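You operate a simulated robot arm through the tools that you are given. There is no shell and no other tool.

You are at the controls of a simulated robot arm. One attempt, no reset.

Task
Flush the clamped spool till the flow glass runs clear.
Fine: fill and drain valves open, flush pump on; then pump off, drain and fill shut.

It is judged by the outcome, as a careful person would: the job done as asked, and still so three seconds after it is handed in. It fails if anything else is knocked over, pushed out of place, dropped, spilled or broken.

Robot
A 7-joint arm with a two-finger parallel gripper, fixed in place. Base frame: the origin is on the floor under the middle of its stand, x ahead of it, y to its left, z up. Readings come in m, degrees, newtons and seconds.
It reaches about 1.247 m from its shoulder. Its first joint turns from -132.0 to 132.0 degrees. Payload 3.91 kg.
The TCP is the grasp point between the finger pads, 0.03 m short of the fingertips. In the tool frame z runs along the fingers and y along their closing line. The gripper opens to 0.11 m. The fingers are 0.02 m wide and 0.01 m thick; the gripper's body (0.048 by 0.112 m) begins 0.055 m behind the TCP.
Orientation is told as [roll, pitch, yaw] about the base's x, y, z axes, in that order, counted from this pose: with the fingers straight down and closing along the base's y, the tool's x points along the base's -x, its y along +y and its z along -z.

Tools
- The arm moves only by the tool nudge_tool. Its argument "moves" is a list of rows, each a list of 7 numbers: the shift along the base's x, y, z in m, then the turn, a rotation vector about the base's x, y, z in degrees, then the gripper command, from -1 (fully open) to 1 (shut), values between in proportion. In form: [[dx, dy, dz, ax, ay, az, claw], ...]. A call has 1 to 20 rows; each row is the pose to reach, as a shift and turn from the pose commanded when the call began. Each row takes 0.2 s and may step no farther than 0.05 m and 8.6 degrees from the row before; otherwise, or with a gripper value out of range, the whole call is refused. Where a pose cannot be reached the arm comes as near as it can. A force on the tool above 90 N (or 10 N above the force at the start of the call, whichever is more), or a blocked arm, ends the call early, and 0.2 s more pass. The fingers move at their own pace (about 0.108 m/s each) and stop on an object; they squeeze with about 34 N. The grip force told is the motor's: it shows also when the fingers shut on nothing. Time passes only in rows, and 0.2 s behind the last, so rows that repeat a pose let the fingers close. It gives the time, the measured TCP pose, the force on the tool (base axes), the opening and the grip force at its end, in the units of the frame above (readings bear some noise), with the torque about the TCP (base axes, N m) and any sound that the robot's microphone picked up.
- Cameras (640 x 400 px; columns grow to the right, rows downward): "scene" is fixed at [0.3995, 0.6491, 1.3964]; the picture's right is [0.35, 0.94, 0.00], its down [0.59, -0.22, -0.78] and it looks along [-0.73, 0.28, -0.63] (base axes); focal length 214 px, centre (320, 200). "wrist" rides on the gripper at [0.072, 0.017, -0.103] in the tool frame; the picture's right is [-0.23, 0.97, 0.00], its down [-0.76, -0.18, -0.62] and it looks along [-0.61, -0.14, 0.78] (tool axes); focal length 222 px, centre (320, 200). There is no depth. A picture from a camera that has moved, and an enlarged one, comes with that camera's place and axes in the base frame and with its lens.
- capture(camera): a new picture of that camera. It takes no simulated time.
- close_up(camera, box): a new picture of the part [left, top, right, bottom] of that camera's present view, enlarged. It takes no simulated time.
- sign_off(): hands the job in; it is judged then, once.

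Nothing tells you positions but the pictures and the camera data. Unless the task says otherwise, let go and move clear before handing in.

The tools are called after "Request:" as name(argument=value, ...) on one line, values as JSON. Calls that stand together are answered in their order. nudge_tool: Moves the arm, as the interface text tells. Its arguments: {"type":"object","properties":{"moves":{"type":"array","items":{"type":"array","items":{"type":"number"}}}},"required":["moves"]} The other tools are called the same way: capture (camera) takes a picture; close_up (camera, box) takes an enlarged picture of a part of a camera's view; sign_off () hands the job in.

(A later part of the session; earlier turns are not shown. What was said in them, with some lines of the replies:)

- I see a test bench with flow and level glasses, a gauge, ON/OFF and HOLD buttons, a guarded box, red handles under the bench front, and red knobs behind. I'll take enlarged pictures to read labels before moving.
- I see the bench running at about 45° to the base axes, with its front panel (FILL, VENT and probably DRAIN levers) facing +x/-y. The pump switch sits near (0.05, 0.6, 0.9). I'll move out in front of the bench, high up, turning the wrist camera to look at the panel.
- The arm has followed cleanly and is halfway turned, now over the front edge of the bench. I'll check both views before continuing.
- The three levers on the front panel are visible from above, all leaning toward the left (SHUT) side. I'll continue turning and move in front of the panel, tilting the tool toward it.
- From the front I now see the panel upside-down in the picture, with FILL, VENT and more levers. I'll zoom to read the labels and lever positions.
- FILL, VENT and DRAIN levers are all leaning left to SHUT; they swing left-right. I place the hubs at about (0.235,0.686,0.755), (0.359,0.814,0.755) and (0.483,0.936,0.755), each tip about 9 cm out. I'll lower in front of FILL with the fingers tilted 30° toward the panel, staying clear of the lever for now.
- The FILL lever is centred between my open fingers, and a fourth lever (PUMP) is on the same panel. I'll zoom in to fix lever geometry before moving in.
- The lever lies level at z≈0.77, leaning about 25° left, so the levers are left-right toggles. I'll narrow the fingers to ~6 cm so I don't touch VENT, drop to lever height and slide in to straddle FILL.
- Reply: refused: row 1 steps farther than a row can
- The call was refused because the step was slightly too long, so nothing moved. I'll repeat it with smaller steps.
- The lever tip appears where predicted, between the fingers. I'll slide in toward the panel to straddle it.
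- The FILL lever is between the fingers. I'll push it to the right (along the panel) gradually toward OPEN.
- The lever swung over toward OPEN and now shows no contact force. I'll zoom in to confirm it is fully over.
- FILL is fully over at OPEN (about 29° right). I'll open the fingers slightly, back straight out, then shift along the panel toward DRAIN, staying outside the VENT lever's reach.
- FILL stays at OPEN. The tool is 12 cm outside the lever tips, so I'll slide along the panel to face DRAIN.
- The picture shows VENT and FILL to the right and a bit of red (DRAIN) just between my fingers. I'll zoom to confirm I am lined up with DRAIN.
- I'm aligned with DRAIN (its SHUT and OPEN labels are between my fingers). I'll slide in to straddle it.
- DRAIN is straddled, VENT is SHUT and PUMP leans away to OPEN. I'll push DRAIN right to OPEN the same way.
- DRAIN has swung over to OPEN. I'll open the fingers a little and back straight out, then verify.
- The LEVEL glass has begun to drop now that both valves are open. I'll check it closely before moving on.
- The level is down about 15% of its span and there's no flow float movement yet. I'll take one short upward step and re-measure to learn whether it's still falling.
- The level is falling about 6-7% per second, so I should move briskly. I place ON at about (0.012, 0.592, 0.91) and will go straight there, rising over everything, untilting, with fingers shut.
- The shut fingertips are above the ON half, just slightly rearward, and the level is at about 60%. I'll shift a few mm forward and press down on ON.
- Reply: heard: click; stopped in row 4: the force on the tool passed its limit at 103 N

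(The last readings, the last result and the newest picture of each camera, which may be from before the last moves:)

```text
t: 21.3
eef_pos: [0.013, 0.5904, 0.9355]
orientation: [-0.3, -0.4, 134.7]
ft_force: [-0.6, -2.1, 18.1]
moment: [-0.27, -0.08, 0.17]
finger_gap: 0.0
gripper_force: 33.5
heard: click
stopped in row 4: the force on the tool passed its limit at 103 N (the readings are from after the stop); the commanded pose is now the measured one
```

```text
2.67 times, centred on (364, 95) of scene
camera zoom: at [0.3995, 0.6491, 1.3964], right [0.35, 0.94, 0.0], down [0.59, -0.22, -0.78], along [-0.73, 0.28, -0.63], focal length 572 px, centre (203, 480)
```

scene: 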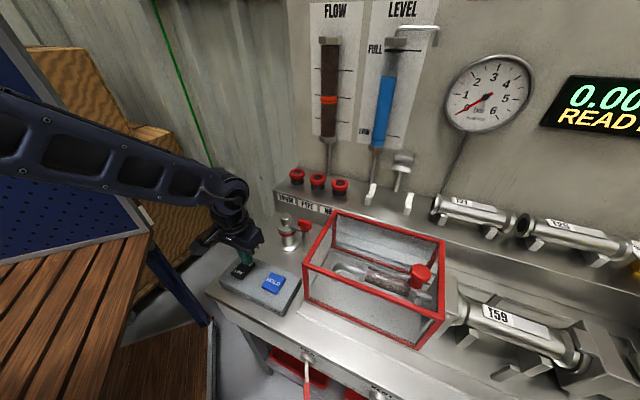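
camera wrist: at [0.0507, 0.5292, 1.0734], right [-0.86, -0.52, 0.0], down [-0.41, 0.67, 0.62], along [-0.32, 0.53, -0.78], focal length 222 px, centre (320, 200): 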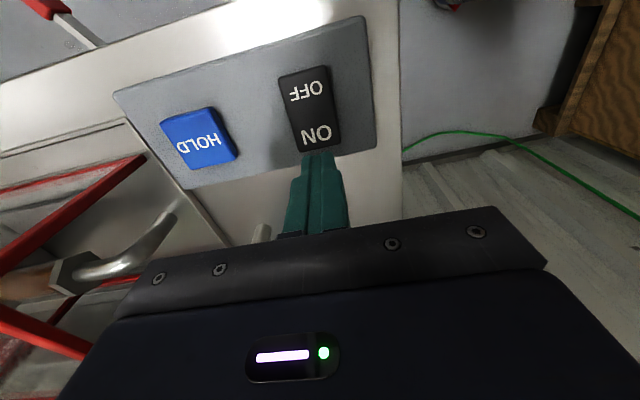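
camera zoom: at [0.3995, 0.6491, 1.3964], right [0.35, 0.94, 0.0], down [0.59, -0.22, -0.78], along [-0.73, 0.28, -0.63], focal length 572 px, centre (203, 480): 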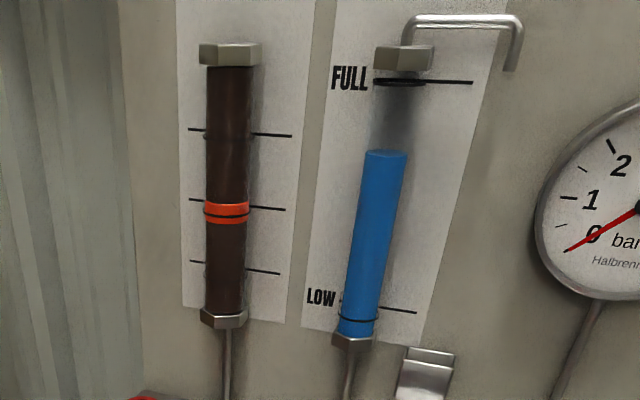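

The click and the rising float show the pump is running, and the level is recovering. I'll lift off gently and hover over OFF while the glass clears.

Request:
nudge_tool(moves=[[0, 0, 0.015, 0, 0, 0, 1], [0, 0, 0.03, 0, 0, 0, 1], [0.015, -0.014, 0.035, 0, 0, 0, 1], [0.029, -0.028, 0.035, 0, 0, 0, 1]])

Request:
close_up(camera="scene", box=[300, 20, 428, 170])

Request:
capture(camera="scene")

Request:
capture(camera="wrist")

```text
t: 22.3
eef_pos: [0.0413, 0.562, 0.9696]
orientation: [-0.3, -0.3, 134.6]
ft_force: [-0.8, 0.0, -0.9]
moment: [0.01, -0.01, 0.02]
finger_gap: 0.0
gripper_force: 34.1
```

```text
2.67 times, centred on (364, 95) of scene
camera zoom: at [0.3995, 0.6491, 1.3964], right [0.35, 0.94, 0.0], down [0.59, -0.22, -0.78], along [-0.73, 0.28, -0.63], focal length 572 px, centre (203, 480)
```

zoom: 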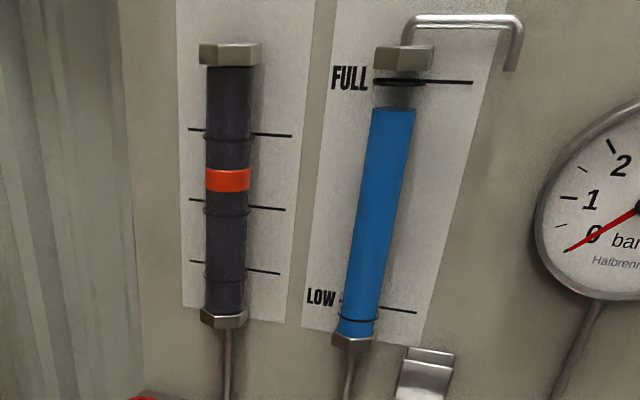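

```text
taken
```

scene: 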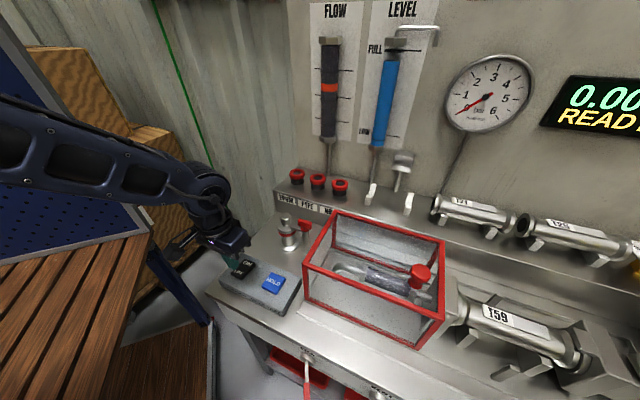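

```text
taken
camera wrist: at [0.0809, 0.4991, 1.0722], right [-0.85, -0.52, 0.0], down [-0.41, 0.66, 0.63], along [-0.32, 0.54, -0.78], focal length 222 px, centre (320, 200)
```

wrist: 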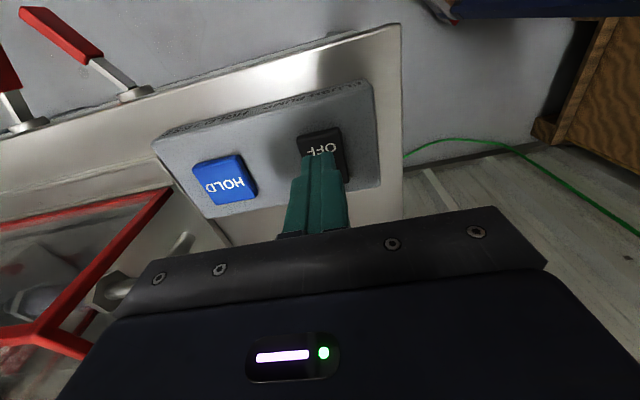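

The flow glass is turning from brown to dark grey and the level is nearly back at FULL. I'll wait briefly, watching both.

Request:
nudge_tool(moves=[[0, 0, 0, 0, 0, 0, 1], [0, 0, 0, 0, 0, 0, 1], [0, 0, 0, 0, 0, 0, 1]])

Request:
close_up(camera="scene", box=[300, 20, 428, 170])

Request:
capture(camera="scene")

```text
t: 23.1
eef_pos: [0.0422, 0.5621, 0.9703]
orientation: [-0.3, -0.1, 134.4]
ft_force: [0.1, -0.4, -1.1]
moment: [0.03, -0.01, 0.02]
finger_gap: 0.0
gripper_force: 34.0
```

```text
2.67 times, centred on (364, 95) of scene
camera zoom: at [0.3995, 0.6491, 1.3964], right [0.35, 0.94, 0.0], down [0.59, -0.22, -0.78], along [-0.73, 0.28, -0.63], focal length 572 px, centre (203, 480)
```

zoom: 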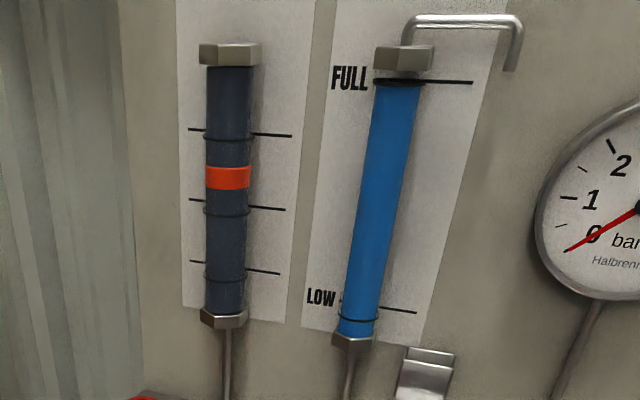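

```text
taken
```

scene: 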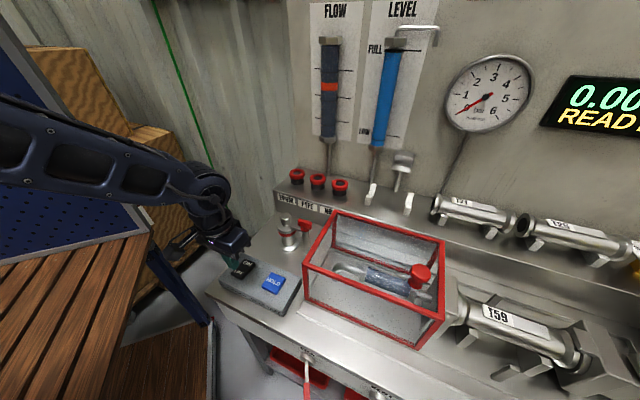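

The level is at FULL and the flow glass is getting bluer, though not yet clear. I'll keep waiting.

Request:
nudge_tool(moves=[[0, 0, 0, 0, 0, 0, 1], [0, 0, 0, 0, 0, 0, 1], [0, 0, 0, 0, 0, 0, 1], [0, 0, 0, 0, 0, 0, 1], [0, 0, 0, 0, 0, 0, 1]])

Request:
close_up(camera="scene", box=[300, 20, 428, 170])

Request:
close_up(camera="scene", box=[290, 200, 470, 360])

```text
t: 24.3
eef_pos: [0.0414, 0.5614, 0.97]
orientation: [-0.3, -0.2, 134.5]
ft_force: [0.2, 0.3, 0.8]
moment: [0.02, 0.05, -0.01]
finger_gap: 0.0003
gripper_force: 33.8
```

```text
2.67 times, centred on (364, 95) of scene
camera zoom: at [0.3995, 0.6491, 1.3964], right [0.35, 0.94, 0.0], down [0.59, -0.22, -0.78], along [-0.73, 0.28, -0.63], focal length 572 px, centre (203, 480)
```

zoom: 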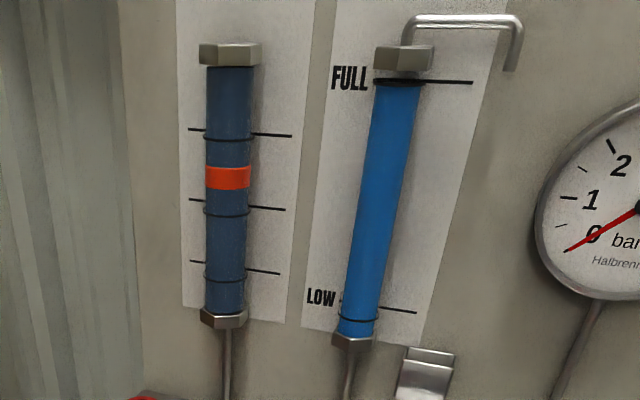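

```text
2.50 times, centred on (380, 280) of scene
camera zoom: at [0.3995, 0.6491, 1.3964], right [0.35, 0.94, 0.0], down [0.59, -0.22, -0.78], along [-0.73, 0.28, -0.63], focal length 536 px, centre (170, 0)
```

zoom: 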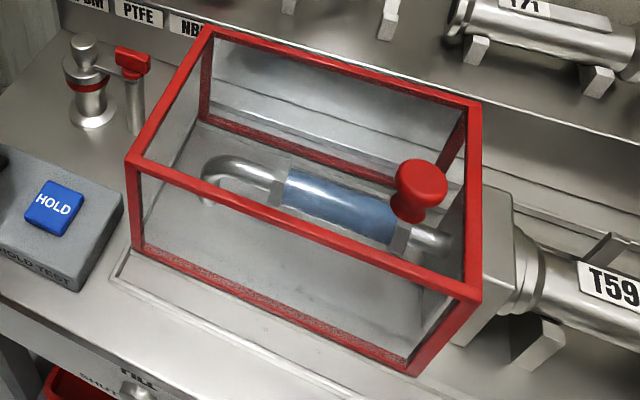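

Both sight glasses are turning blue but FLOW is still darker than LEVEL. I'll keep flushing.

Request:
nudge_tool(moves=[[0, 0, 0, 0, 0, 0, 1], [0, 0, 0, 0, 0, 0, 1], [0, 0, 0, 0, 0, 0, 1], [0, 0, 0, 0, 0, 0, 1], [0, 0, 0, 0, 0, 0, 1], [0, 0, 0, 0, 0, 0, 1], [0, 0, 0, 0, 0, 0, 1], [0, 0, 0, 0, 0, 0, 1], [0, 0, 0, 0, 0, 0, 1], [0, 0, 0, 0, 0, 0, 1]])

Request:
close_up(camera="scene", box=[300, 20, 428, 170])

Request:
capture(camera="scene")

```text
t: 26.5
eef_pos: [0.0418, 0.5628, 0.9708]
orientation: [-0.2, -0.3, 134.5]
ft_force: [-0.2, -0.2, -0.3]
moment: [0.01, 0.0, -0.05]
finger_gap: 0.0
gripper_force: 34.6
```

```text
2.67 times, centred on (364, 95) of scene
camera zoom: at [0.3995, 0.6491, 1.3964], right [0.35, 0.94, 0.0], down [0.59, -0.22, -0.78], along [-0.73, 0.28, -0.63], focal length 572 px, centre (203, 480)
```

zoom: 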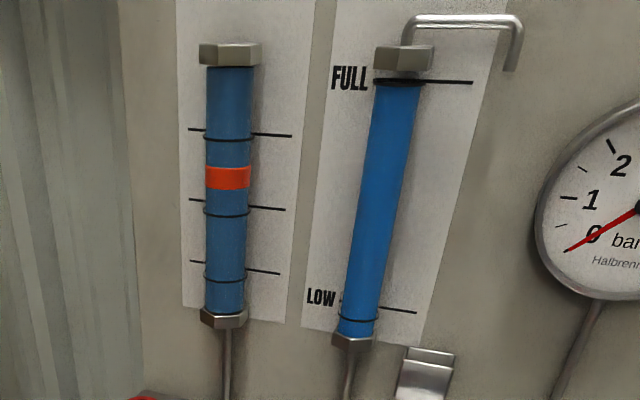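

```text
taken
```

scene: 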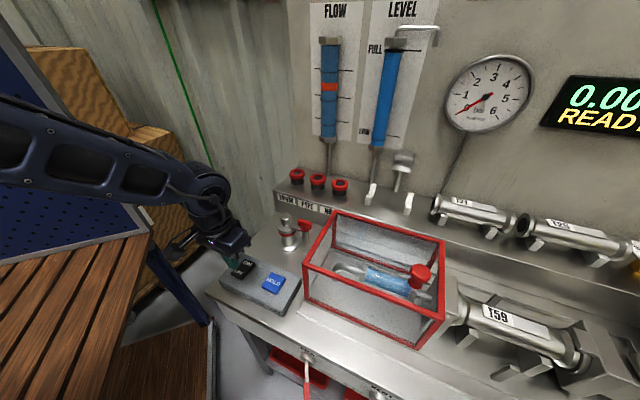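

FLOW is nearly the same blue as LEVEL and the supply is holding at FULL. I'll flush some more until the colour stops changing.

Request:
nudge_tool(moves=[[0, 0, 0, 0, 0, 0, 1], [0, 0, 0, 0, 0, 0, 1], [0, 0, 0, 0, 0, 0, 1], [0, 0, 0, 0, 0, 0, 1], [0, 0, 0, 0, 0, 0, 1], [0, 0, 0, 0, 0, 0, 1], [0, 0, 0, 0, 0, 0, 1], [0, 0, 0, 0, 0, 0, 1], [0, 0, 0, 0, 0, 0, 1], [0, 0, 0, 0, 0, 0, 1], [0, 0, 0, 0, 0, 0, 1], [0, 0, 0, 0, 0, 0, 1]])

Request:
close_up(camera="scene", box=[300, 20, 428, 170])

Request:
close_up(camera="scene", box=[290, 200, 470, 360])

```text
t: 29.1
eef_pos: [0.0421, 0.5618, 0.9698]
orientation: [-0.2, -0.2, 134.5]
ft_force: [0.4, 0.0, 0.9]
moment: [-0.02, -0.02, 0.03]
finger_gap: 0.0002
gripper_force: 33.8
```

```text
2.67 times, centred on (364, 95) of scene
camera zoom: at [0.3995, 0.6491, 1.3964], right [0.35, 0.94, 0.0], down [0.59, -0.22, -0.78], along [-0.73, 0.28, -0.63], focal length 572 px, centre (203, 480)
```

zoom: 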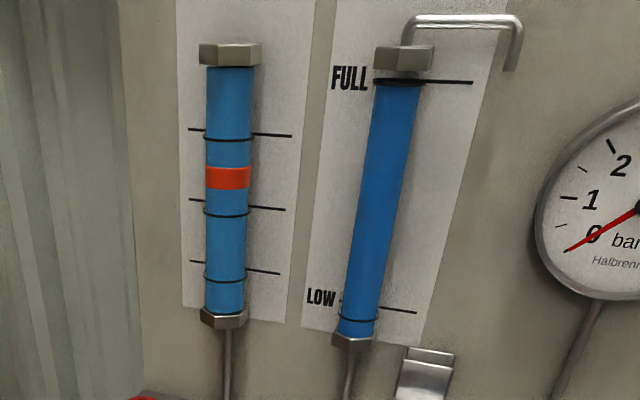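

```text
2.50 times, centred on (380, 280) of scene
camera zoom: at [0.3995, 0.6491, 1.3964], right [0.35, 0.94, 0.0], down [0.59, -0.22, -0.78], along [-0.73, 0.28, -0.63], focal length 536 px, centre (170, 0)
```

zoom: 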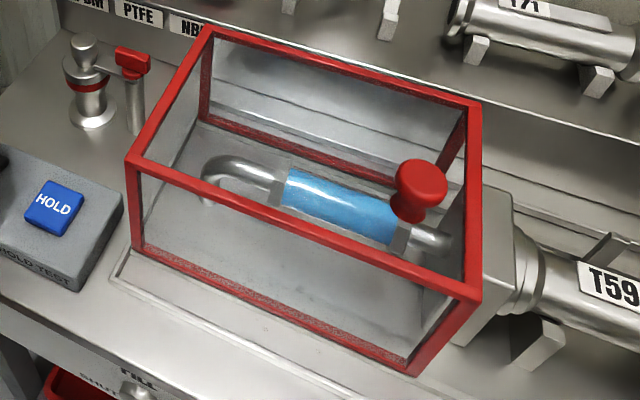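

FLOW is now a bright clear blue like the fresh fluid, but still brightening slightly. I'll flush a little longer to be sure it has settled.

Request:
nudge_tool(moves=[[0, 0, 0, 0, 0, 0, 1], [0, 0, 0, 0, 0, 0, 1], [0, 0, 0, 0, 0, 0, 1], [0, 0, 0, 0, 0, 0, 1], [0, 0, 0, 0, 0, 0, 1], [0, 0, 0, 0, 0, 0, 1], [0, 0, 0, 0, 0, 0, 1], [0, 0, 0, 0, 0, 0, 1], [0, 0, 0, 0, 0, 0, 1], [0, 0, 0, 0, 0, 0, 1], [0, 0, 0, 0, 0, 0, 1], [0, 0, 0, 0, 0, 0, 1], [0, 0, 0, 0, 0, 0, 1], [0, 0, 0, 0, 0, 0, 1], [0, 0, 0, 0, 0, 0, 1]])

Request:
close_up(camera="scene", box=[300, 20, 428, 170])

Request:
close_up(camera="scene", box=[200, 220, 328, 300])

Request:
close_up(camera="wrist", box=[140, 60, 420, 240])

```text
t: 32.3
eef_pos: [0.0421, 0.5626, 0.9704]
orientation: [-0.3, -0.2, 134.5]
ft_force: [0.4, 0.6, -0.2]
moment: [0.0, -0.01, -0.02]
finger_gap: 0.0001
gripper_force: 33.9
```

```text
2.67 times, centred on (364, 95) of scene
camera zoom: at [0.3995, 0.6491, 1.3964], right [0.35, 0.94, 0.0], down [0.59, -0.22, -0.78], along [-0.73, 0.28, -0.63], focal length 572 px, centre (203, 480)
```

zoom: 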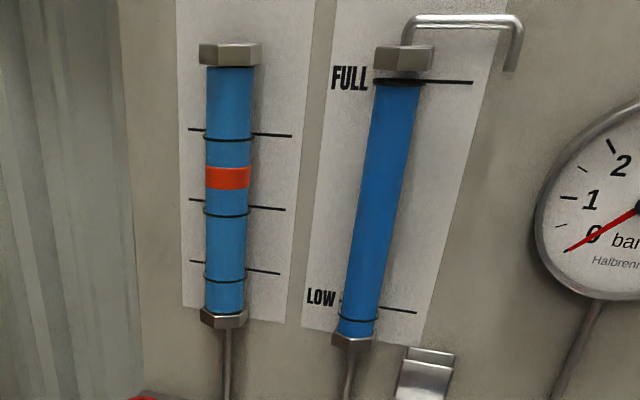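

```text
5.00 times, centred on (264, 260) of scene
camera zoom: at [0.3995, 0.6491, 1.3964], right [0.35, 0.94, 0.0], down [0.59, -0.22, -0.78], along [-0.73, 0.28, -0.63], focal length 1072 px, centre (600, -100)
```

zoom: 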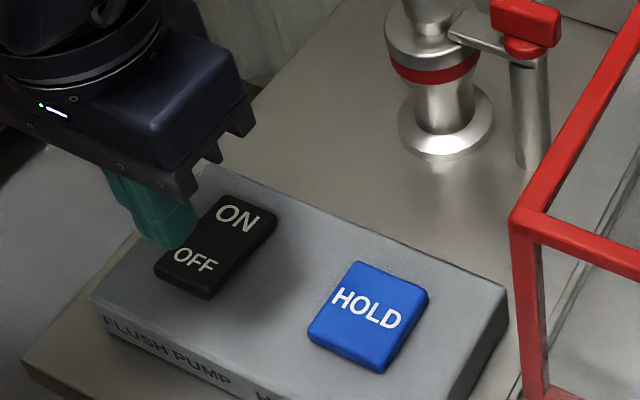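

```text
2.22 times, centred on (280, 150) of wrist
camera zoom: at [0.0811, 0.4992, 1.0723], right [-0.85, -0.52, 0.0], down [-0.41, 0.66, 0.63], along [-0.32, 0.54, -0.78], focal length 494 px, centre (409, 311)
```

zoom: 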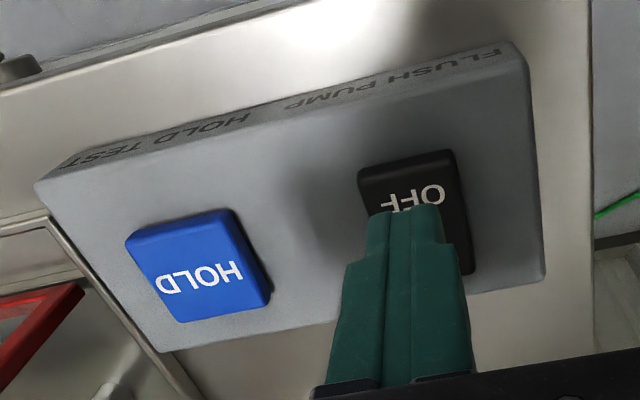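

The flow glass is steady clear blue, matching fresh fluid. Now I'll press OFF gently; then go straight back to shut DRAIN.

Request:
nudge_tool(moves=[[0, 0, -0.02, 0, 0, 0, 1], [0, 0, -0.027, 0, 0, 0, 1], [0, 0, -0.03, 0, 0, 0, 1], [0, 0, -0.033, 0, 0, 0, 1], [0, 0, -0.036, 0, 0, 0, 1]])

Request:
capture(camera="scene")

Request:
close_up(camera="scene", box=[200, 220, 328, 300])

Request:
close_up(camera="scene", box=[300, 20, 428, 170])

```text
t: 33.5
eef_pos: [0.0417, 0.563, 0.9359]
orientation: [-0.5, -0.4, 134.5]
ft_force: [5.4, -13.2, 45.5]
moment: [-0.04, 0.16, -0.18]
finger_gap: 0.0
gripper_force: 33.7
```

```text
taken
```

scene: 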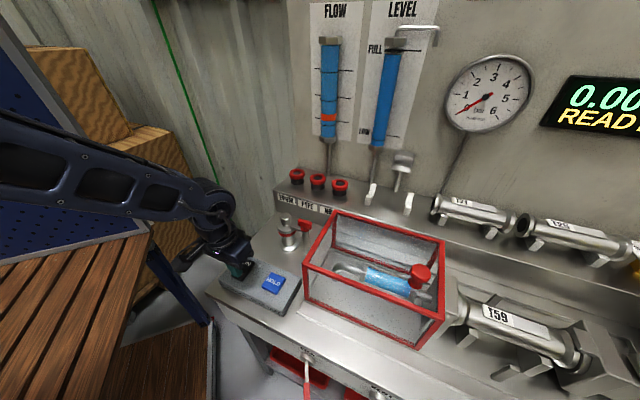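

```text
5.00 times, centred on (264, 260) of scene
camera zoom: at [0.3995, 0.6491, 1.3964], right [0.35, 0.94, 0.0], down [0.59, -0.22, -0.78], along [-0.73, 0.28, -0.63], focal length 1072 px, centre (600, -100)
```

zoom: 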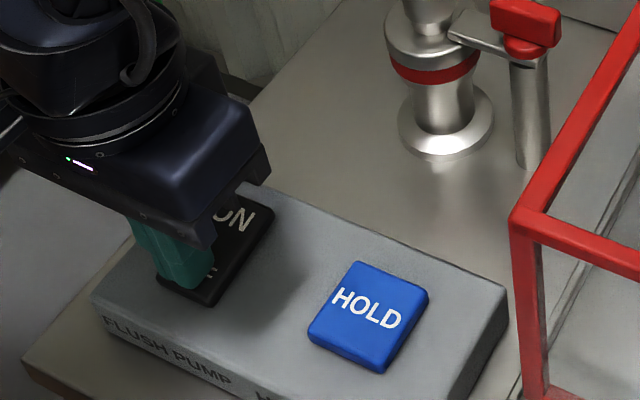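

```text
2.67 times, centred on (364, 95) of scene
camera zoom: at [0.3995, 0.6491, 1.3964], right [0.35, 0.94, 0.0], down [0.59, -0.22, -0.78], along [-0.73, 0.28, -0.63], focal length 572 px, centre (203, 480)
```

zoom: 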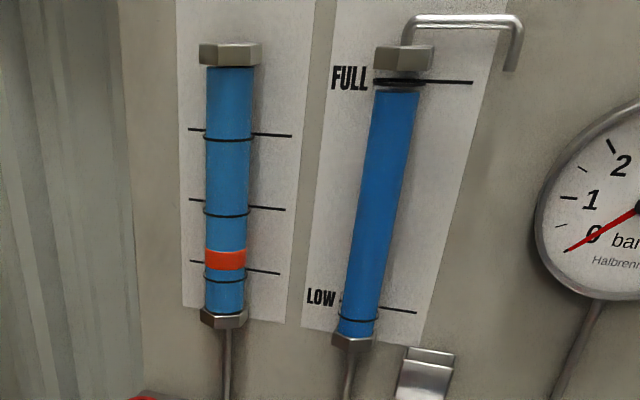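

The click-over worked: the float is dropping and the pump is off. I'll lift off, swing clear of HOLD and the guard, and go straight to above the DRAIN lever with the fingers opening to straddle it.

Request:
nudge_tool(moves=[[0, 0, 0.045, 0, 0, 0, 1], [0.039, 0.0044, 0.0463, 0, 0, 0, 1], [0.078, 0.0088, 0.0475, 0, 0, 0, 1], [0.117, 0.0132, 0.0488, 0, 0, 0, 1], [0.156, 0.0176, 0.05, 0, 0, 0, 1], [0.1887, 0.0474, 0.0405, 1.9, 1.9, 0, 1], [0.2214, 0.0772, 0.031, 3.8, 3.8, 0, 1], [0.2541, 0.1071, 0.0215, 5.7, 5.7, 0, -0.4], [0.2868, 0.1369, 0.012, 7.6, 7.6, 0, -0.4], [0.3195, 0.1667, 0.0025, 9.5, 9.5, 0, -0.4], [0.3522, 0.1965, -0.007, 11.5, 11.5, 0, -0.4], [0.3849, 0.2263, -0.0165, 13.4, 13.4, 0, -0.4], [0.4176, 0.2562, -0.026, 15.3, 15.3, 0, -0.4], [0.4503, 0.286, -0.0355, 17.2, 17.2, 0, -0.4], [0.483, 0.3158, -0.045, 19.1, 19.1, 0, -0.4], [0.5157, 0.3456, -0.0545, 21, 21, 0, -0.4]])

Request:
capture(camera="wrist")

Request:
capture(camera="scene")

```text
t: 36.9
eef_pos: [0.5563, 0.9074, 0.8814]
orientation: [-0.1, -30.0, 134.4]
ft_force: [1.0, -0.5, 2.0]
moment: [0.02, -0.02, 0.05]
finger_gap: 0.0769
gripper_force: 0.0
```

```text
taken
camera wrist: at [0.6253, 0.8143, 0.9338], right [-0.83, -0.54, 0.11], down [-0.12, 0.37, 0.92], along [-0.54, 0.75, -0.37], focal length 222 px, centre (320, 200)
```

wrist: 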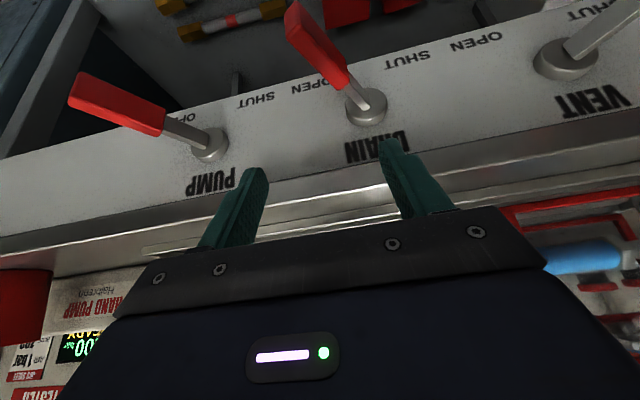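

```text
taken
```

scene: 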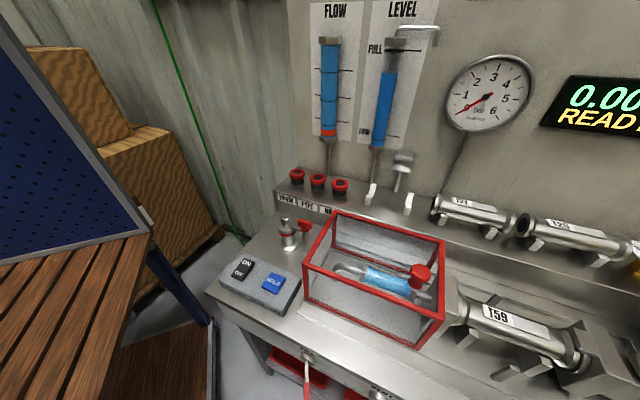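

The DRAIN lever is centred under the open fingers. I'll lower onto it and push it left to SHUT in one motion.

Request:
nudge_tool(moves=[[0, 0, -0.036, 0, 0, 0, -0.35], [0, 0, -0.072, 0, 0, 0, -0.3], [0, 0, -0.106, 0, 0, 0, -0.2], [-0.0105, -0.0105, -0.106, 0, 0, 0, -0.09], [-0.021, -0.021, -0.106, 0, 0, 0, -0.09], [-0.0315, -0.0315, -0.106, 0, 0, 0, -0.09], [-0.042, -0.042, -0.106, 0, 0, 0, -0.09], [-0.0523, -0.0523, -0.106, 0, 0, 0, -0.09]])

Request:
capture(camera="wrist")

Request:
capture(camera="scene")

```text
t: 38.7
eef_pos: [0.5031, 0.8563, 0.7707]
orientation: [0.0, -30.0, 134.5]
ft_force: [0.3, 0.5, -0.1]
moment: [0.0, 0.0, 0.01]
finger_gap: 0.0596
gripper_force: 0.0
```

```text
taken
camera wrist: at [0.5724, 0.7648, 0.8251], right [-0.83, -0.54, 0.11], down [-0.12, 0.37, 0.92], along [-0.54, 0.75, -0.37], focal length 222 px, centre (320, 200)
```

wrist: 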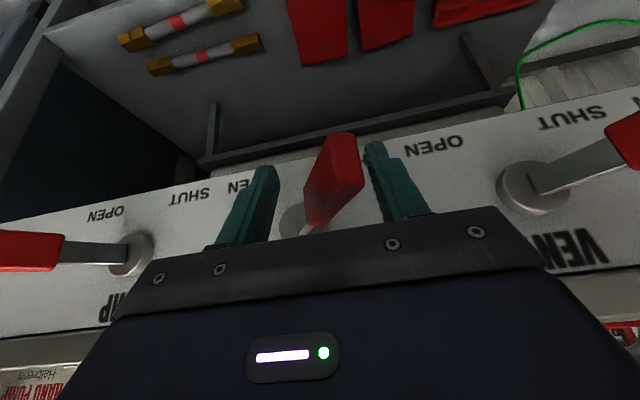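

```text
taken
```

scene: 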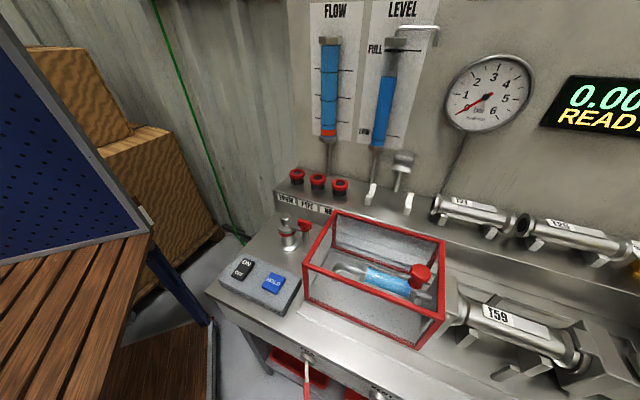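

DRAIN is back at SHUT. I'll widen the fingers, lift straight up, and move over above the FILL lever.

Request:
nudge_tool(moves=[[0, 0, 0, 0, 0, 0, -0.45], [0, 0, 0.035, 0, 0, 0, -0.45], [0, 0, 0.075, 0, 0, 0, -0.45], [0, 0, 0.11, 0, 0, 0, -0.45], [-0.0319, -0.032, 0.11, 0, 0, 0, -0.45], [-0.0638, -0.064, 0.11, 0, 0, 0, -0.45], [-0.0957, -0.096, 0.11, 0, 0, 0, -0.45], [-0.1276, -0.128, 0.11, 0, 0, 0, -0.45], [-0.1594, -0.16, 0.11, 0, 0, 0, -0.45], [-0.191, -0.192, 0.11, 0, 0, 0, -0.45]])

Request:
capture(camera="wrist")

Request:
capture(camera="scene")

Request:
close_up(camera="scene", box=[300, 20, 428, 170])

```text
t: 40.9
eef_pos: [0.3175, 0.6649, 0.8826]
orientation: [0.0, -30.0, 134.5]
ft_force: [0.8, -0.5, -0.5]
moment: [-0.02, 0.04, 0.01]
finger_gap: 0.0799
gripper_force: 0.0
```

```text
taken
camera wrist: at [0.3859, 0.5723, 0.9356], right [-0.83, -0.54, 0.11], down [-0.12, 0.37, 0.92], along [-0.54, 0.75, -0.37], focal length 222 px, centre (320, 200)
```

wrist: 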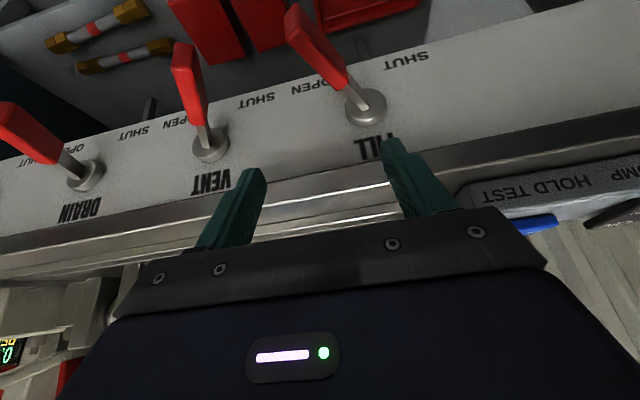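

```text
taken
```

scene: 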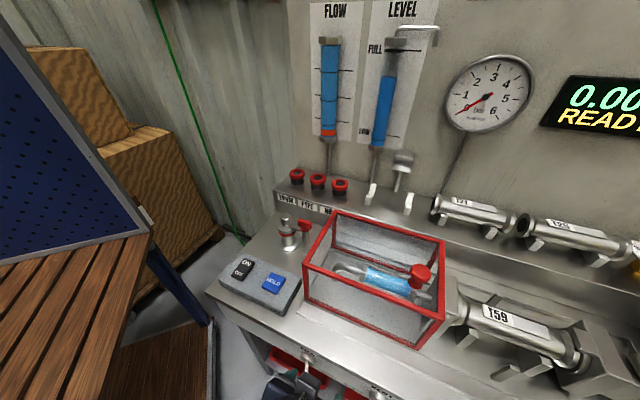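

```text
2.67 times, centred on (364, 95) of scene
camera zoom: at [0.3995, 0.6491, 1.3964], right [0.35, 0.94, 0.0], down [0.59, -0.22, -0.78], along [-0.73, 0.28, -0.63], focal length 572 px, centre (203, 480)
```

zoom: 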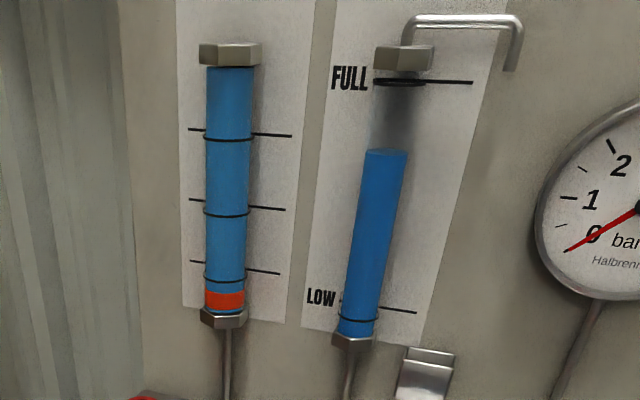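

Drain shut has stopped the level loss, and the FILL lever sits in the same place relative to my fingers as DRAIN did. I'll repeat the same lower-and-push-left motion.

Request:
nudge_tool(moves=[[0, 0, -0.036, 0, 0, 0, -0.4], [0, 0, -0.072, 0, 0, 0, -0.35], [0, 0, -0.11, 0, 0, 0, -0.2], [-0.0105, -0.0105, -0.11, 0, 0, 0, -0.09], [-0.021, -0.021, -0.11, 0, 0, 0, -0.09], [-0.0315, -0.0315, -0.11, 0, 0, 0, -0.09], [-0.042, -0.042, -0.11, 0, 0, 0, -0.09], [-0.0535, -0.0535, -0.11, 0, 0, 0, -0.09]])

Request:
capture(camera="wrist")

Request:
capture(camera="scene")

```text
t: 42.7
eef_pos: [0.2592, 0.6099, 0.7732]
orientation: [-0.1, -29.9, 134.4]
ft_force: [0.5, 0.9, 0.4]
moment: [-0.03, 0.0, 0.01]
finger_gap: 0.0601
gripper_force: 0.0
```

```text
taken
camera wrist: at [0.3276, 0.518, 0.8252], right [-0.83, -0.54, 0.11], down [-0.12, 0.37, 0.92], along [-0.54, 0.75, -0.38], focal length 222 px, centre (320, 200)
```

wrist: 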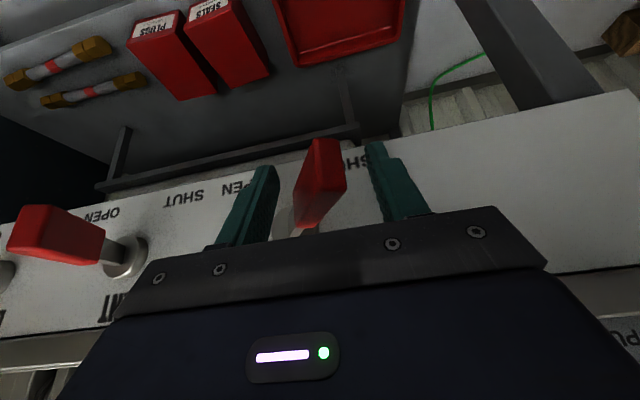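

```text
taken
```

scene: 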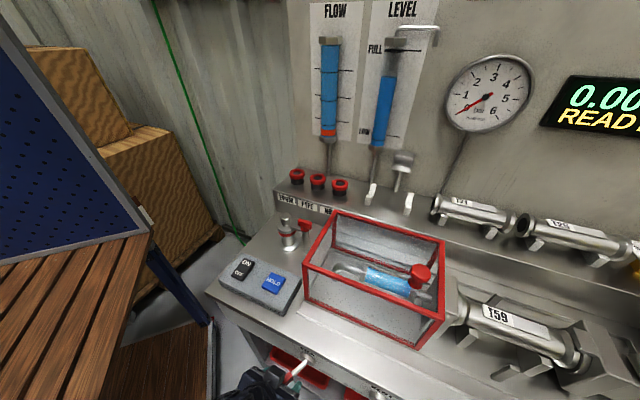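

FILL has swung back to SHUT. I'll widen the fingers, lift straight up and back away from the bench, then check everything.

Request:
nudge_tool(moves=[[0, 0, 0, 0, 0, 0, -0.45], [0, 0, 0.035, 0, 0, 0, -0.45], [0, 0, 0.075, 0, 0, 0, -0.45], [0, 0, 0.115, 0, 0, 0, -0.45], [0.025, -0.025, 0.145, 0, 0, 0, -0.45], [0.05, -0.05, 0.175, 0, 0, 0, -0.45], [0.075, -0.075, 0.205, 0, 0, 0, -0.45], [0.1, -0.1, 0.235, 0, 0, 0, -0.45], [0.125, -0.125, 0.265, 0, 0, 0, -0.45]])

Request:
capture(camera="wrist")

Request:
capture(camera="scene")

```text
t: 44.7
eef_pos: [0.385, 0.4874, 1.0393]
orientation: [0.0, -29.9, 134.4]
ft_force: [-0.7, 0.1, -0.6]
moment: [-0.01, -0.02, -0.02]
finger_gap: 0.0798
gripper_force: 0.0
```

```text
taken
camera wrist: at [0.4538, 0.395, 1.092], right [-0.83, -0.54, 0.11], down [-0.12, 0.37, 0.92], along [-0.54, 0.75, -0.38], focal length 222 px, centre (320, 200)
```

wrist: 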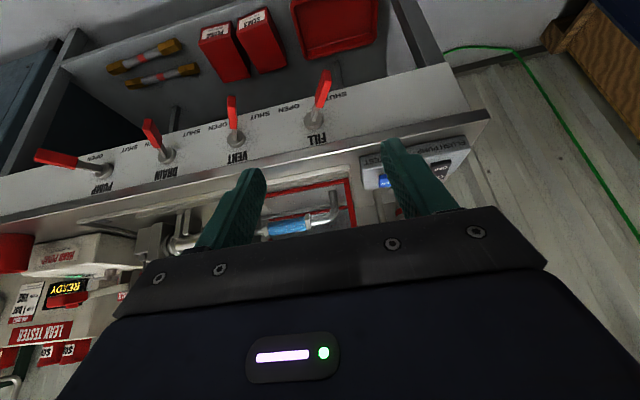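

```text
taken
```

scene: 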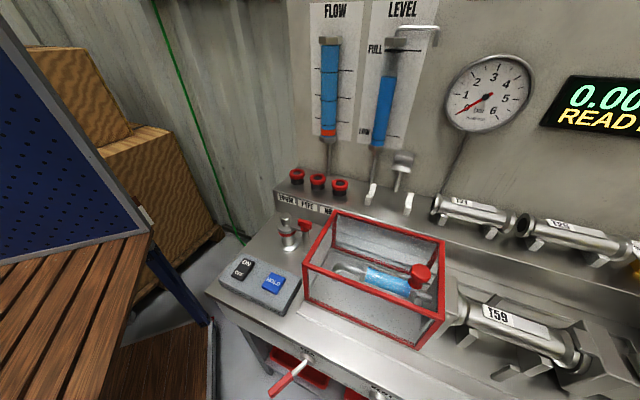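

Request:
close_up(camera="wrist", box=[20, 60, 360, 220])

Request:
close_up(camera="scene", box=[200, 220, 328, 300])

Request:
close_up(camera="scene", box=[300, 20, 428, 170])

Request:
close_up(camera="scene", box=[240, 320, 400, 400])

```text
1.88 times, centred on (190, 140) of wrist
camera zoom: at [0.4538, 0.395, 1.092], right [-0.83, -0.54, 0.11], down [-0.12, 0.37, 0.92], along [-0.54, 0.75, -0.38], focal length 418 px, centre (565, 313)
```

zoom: 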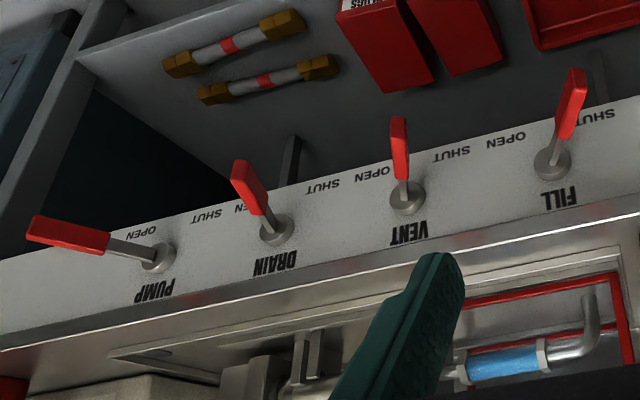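

```text
5.00 times, centred on (264, 260) of scene
camera zoom: at [0.3995, 0.6491, 1.3964], right [0.35, 0.94, 0.0], down [0.59, -0.22, -0.78], along [-0.73, 0.28, -0.63], focal length 1072 px, centre (600, -100)
```

zoom: 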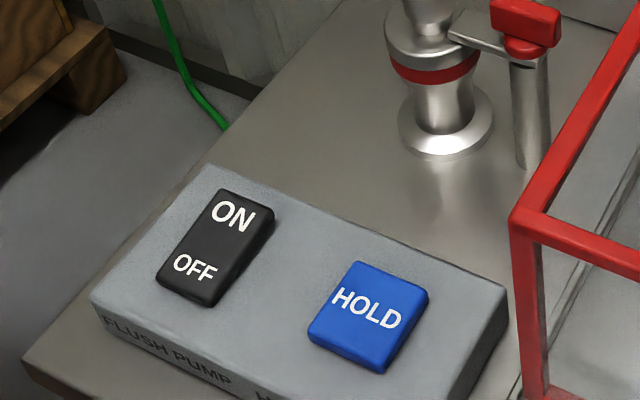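

```text
2.67 times, centred on (364, 95) of scene
camera zoom: at [0.3995, 0.6491, 1.3964], right [0.35, 0.94, 0.0], down [0.59, -0.22, -0.78], along [-0.73, 0.28, -0.63], focal length 572 px, centre (203, 480)
```

zoom: 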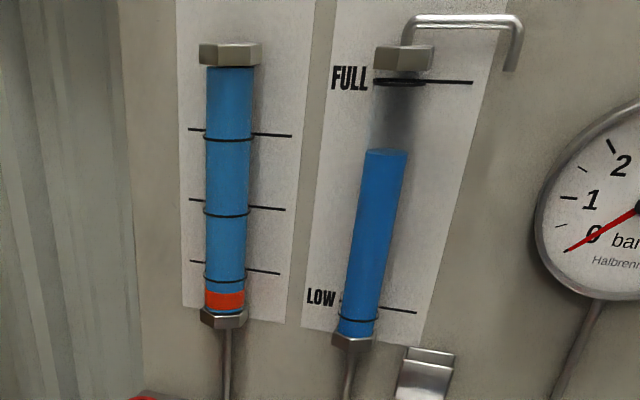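

```text
4.00 times, centred on (320, 360) of scene
camera zoom: at [0.3995, 0.6491, 1.3964], right [0.35, 0.94, 0.0], down [0.59, -0.22, -0.78], along [-0.73, 0.28, -0.63], focal length 858 px, centre (320, -440)
```

zoom: 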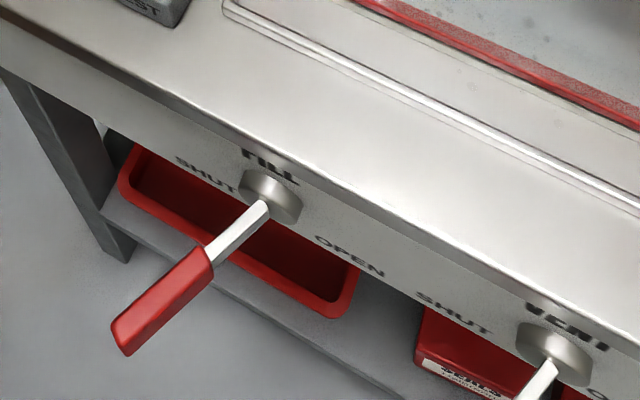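

FILL, VENT and DRAIN all lean to SHUT, and PUMP is still at OPEN as I found it. The flush pump rocker is at OFF, the flow glass is clear blue with no flow, and the level is steady. The gripper is empty and clear of the bench, so I'm handing in.

Request:
sign_off()

```text
The job is handed in.
```

The spool is flushed: the flow glass runs a steady clear blue, up from dark brown at the start. I opened FILL, then DRAIN, and switched the flush pump on. I ran it for about 12 seconds until the colour stopped changing, then switched it off and shut DRAIN and FILL.

- **Valves:** FILL and DRAIN are both at SHUT. I left VENT at SHUT and the PUMP lever at OPEN, as I found them.
- **Pump:** the rocker is at OFF and the flow float is back at the bottom.
- **Level glass:** it started at FULL and now stands at about 70% of the span between LOW and FULL. It drains while both valves are open with the pump off, and it held steady once DRAIN was shut. I did not refill it.
- **ON switch:** my press on ON peaked at about 103 N, harder than I intended. The switch clicked over and has worked normally since.

In the final pictures nothing else was disturbed, and the gripper is empty and clear of the bench.
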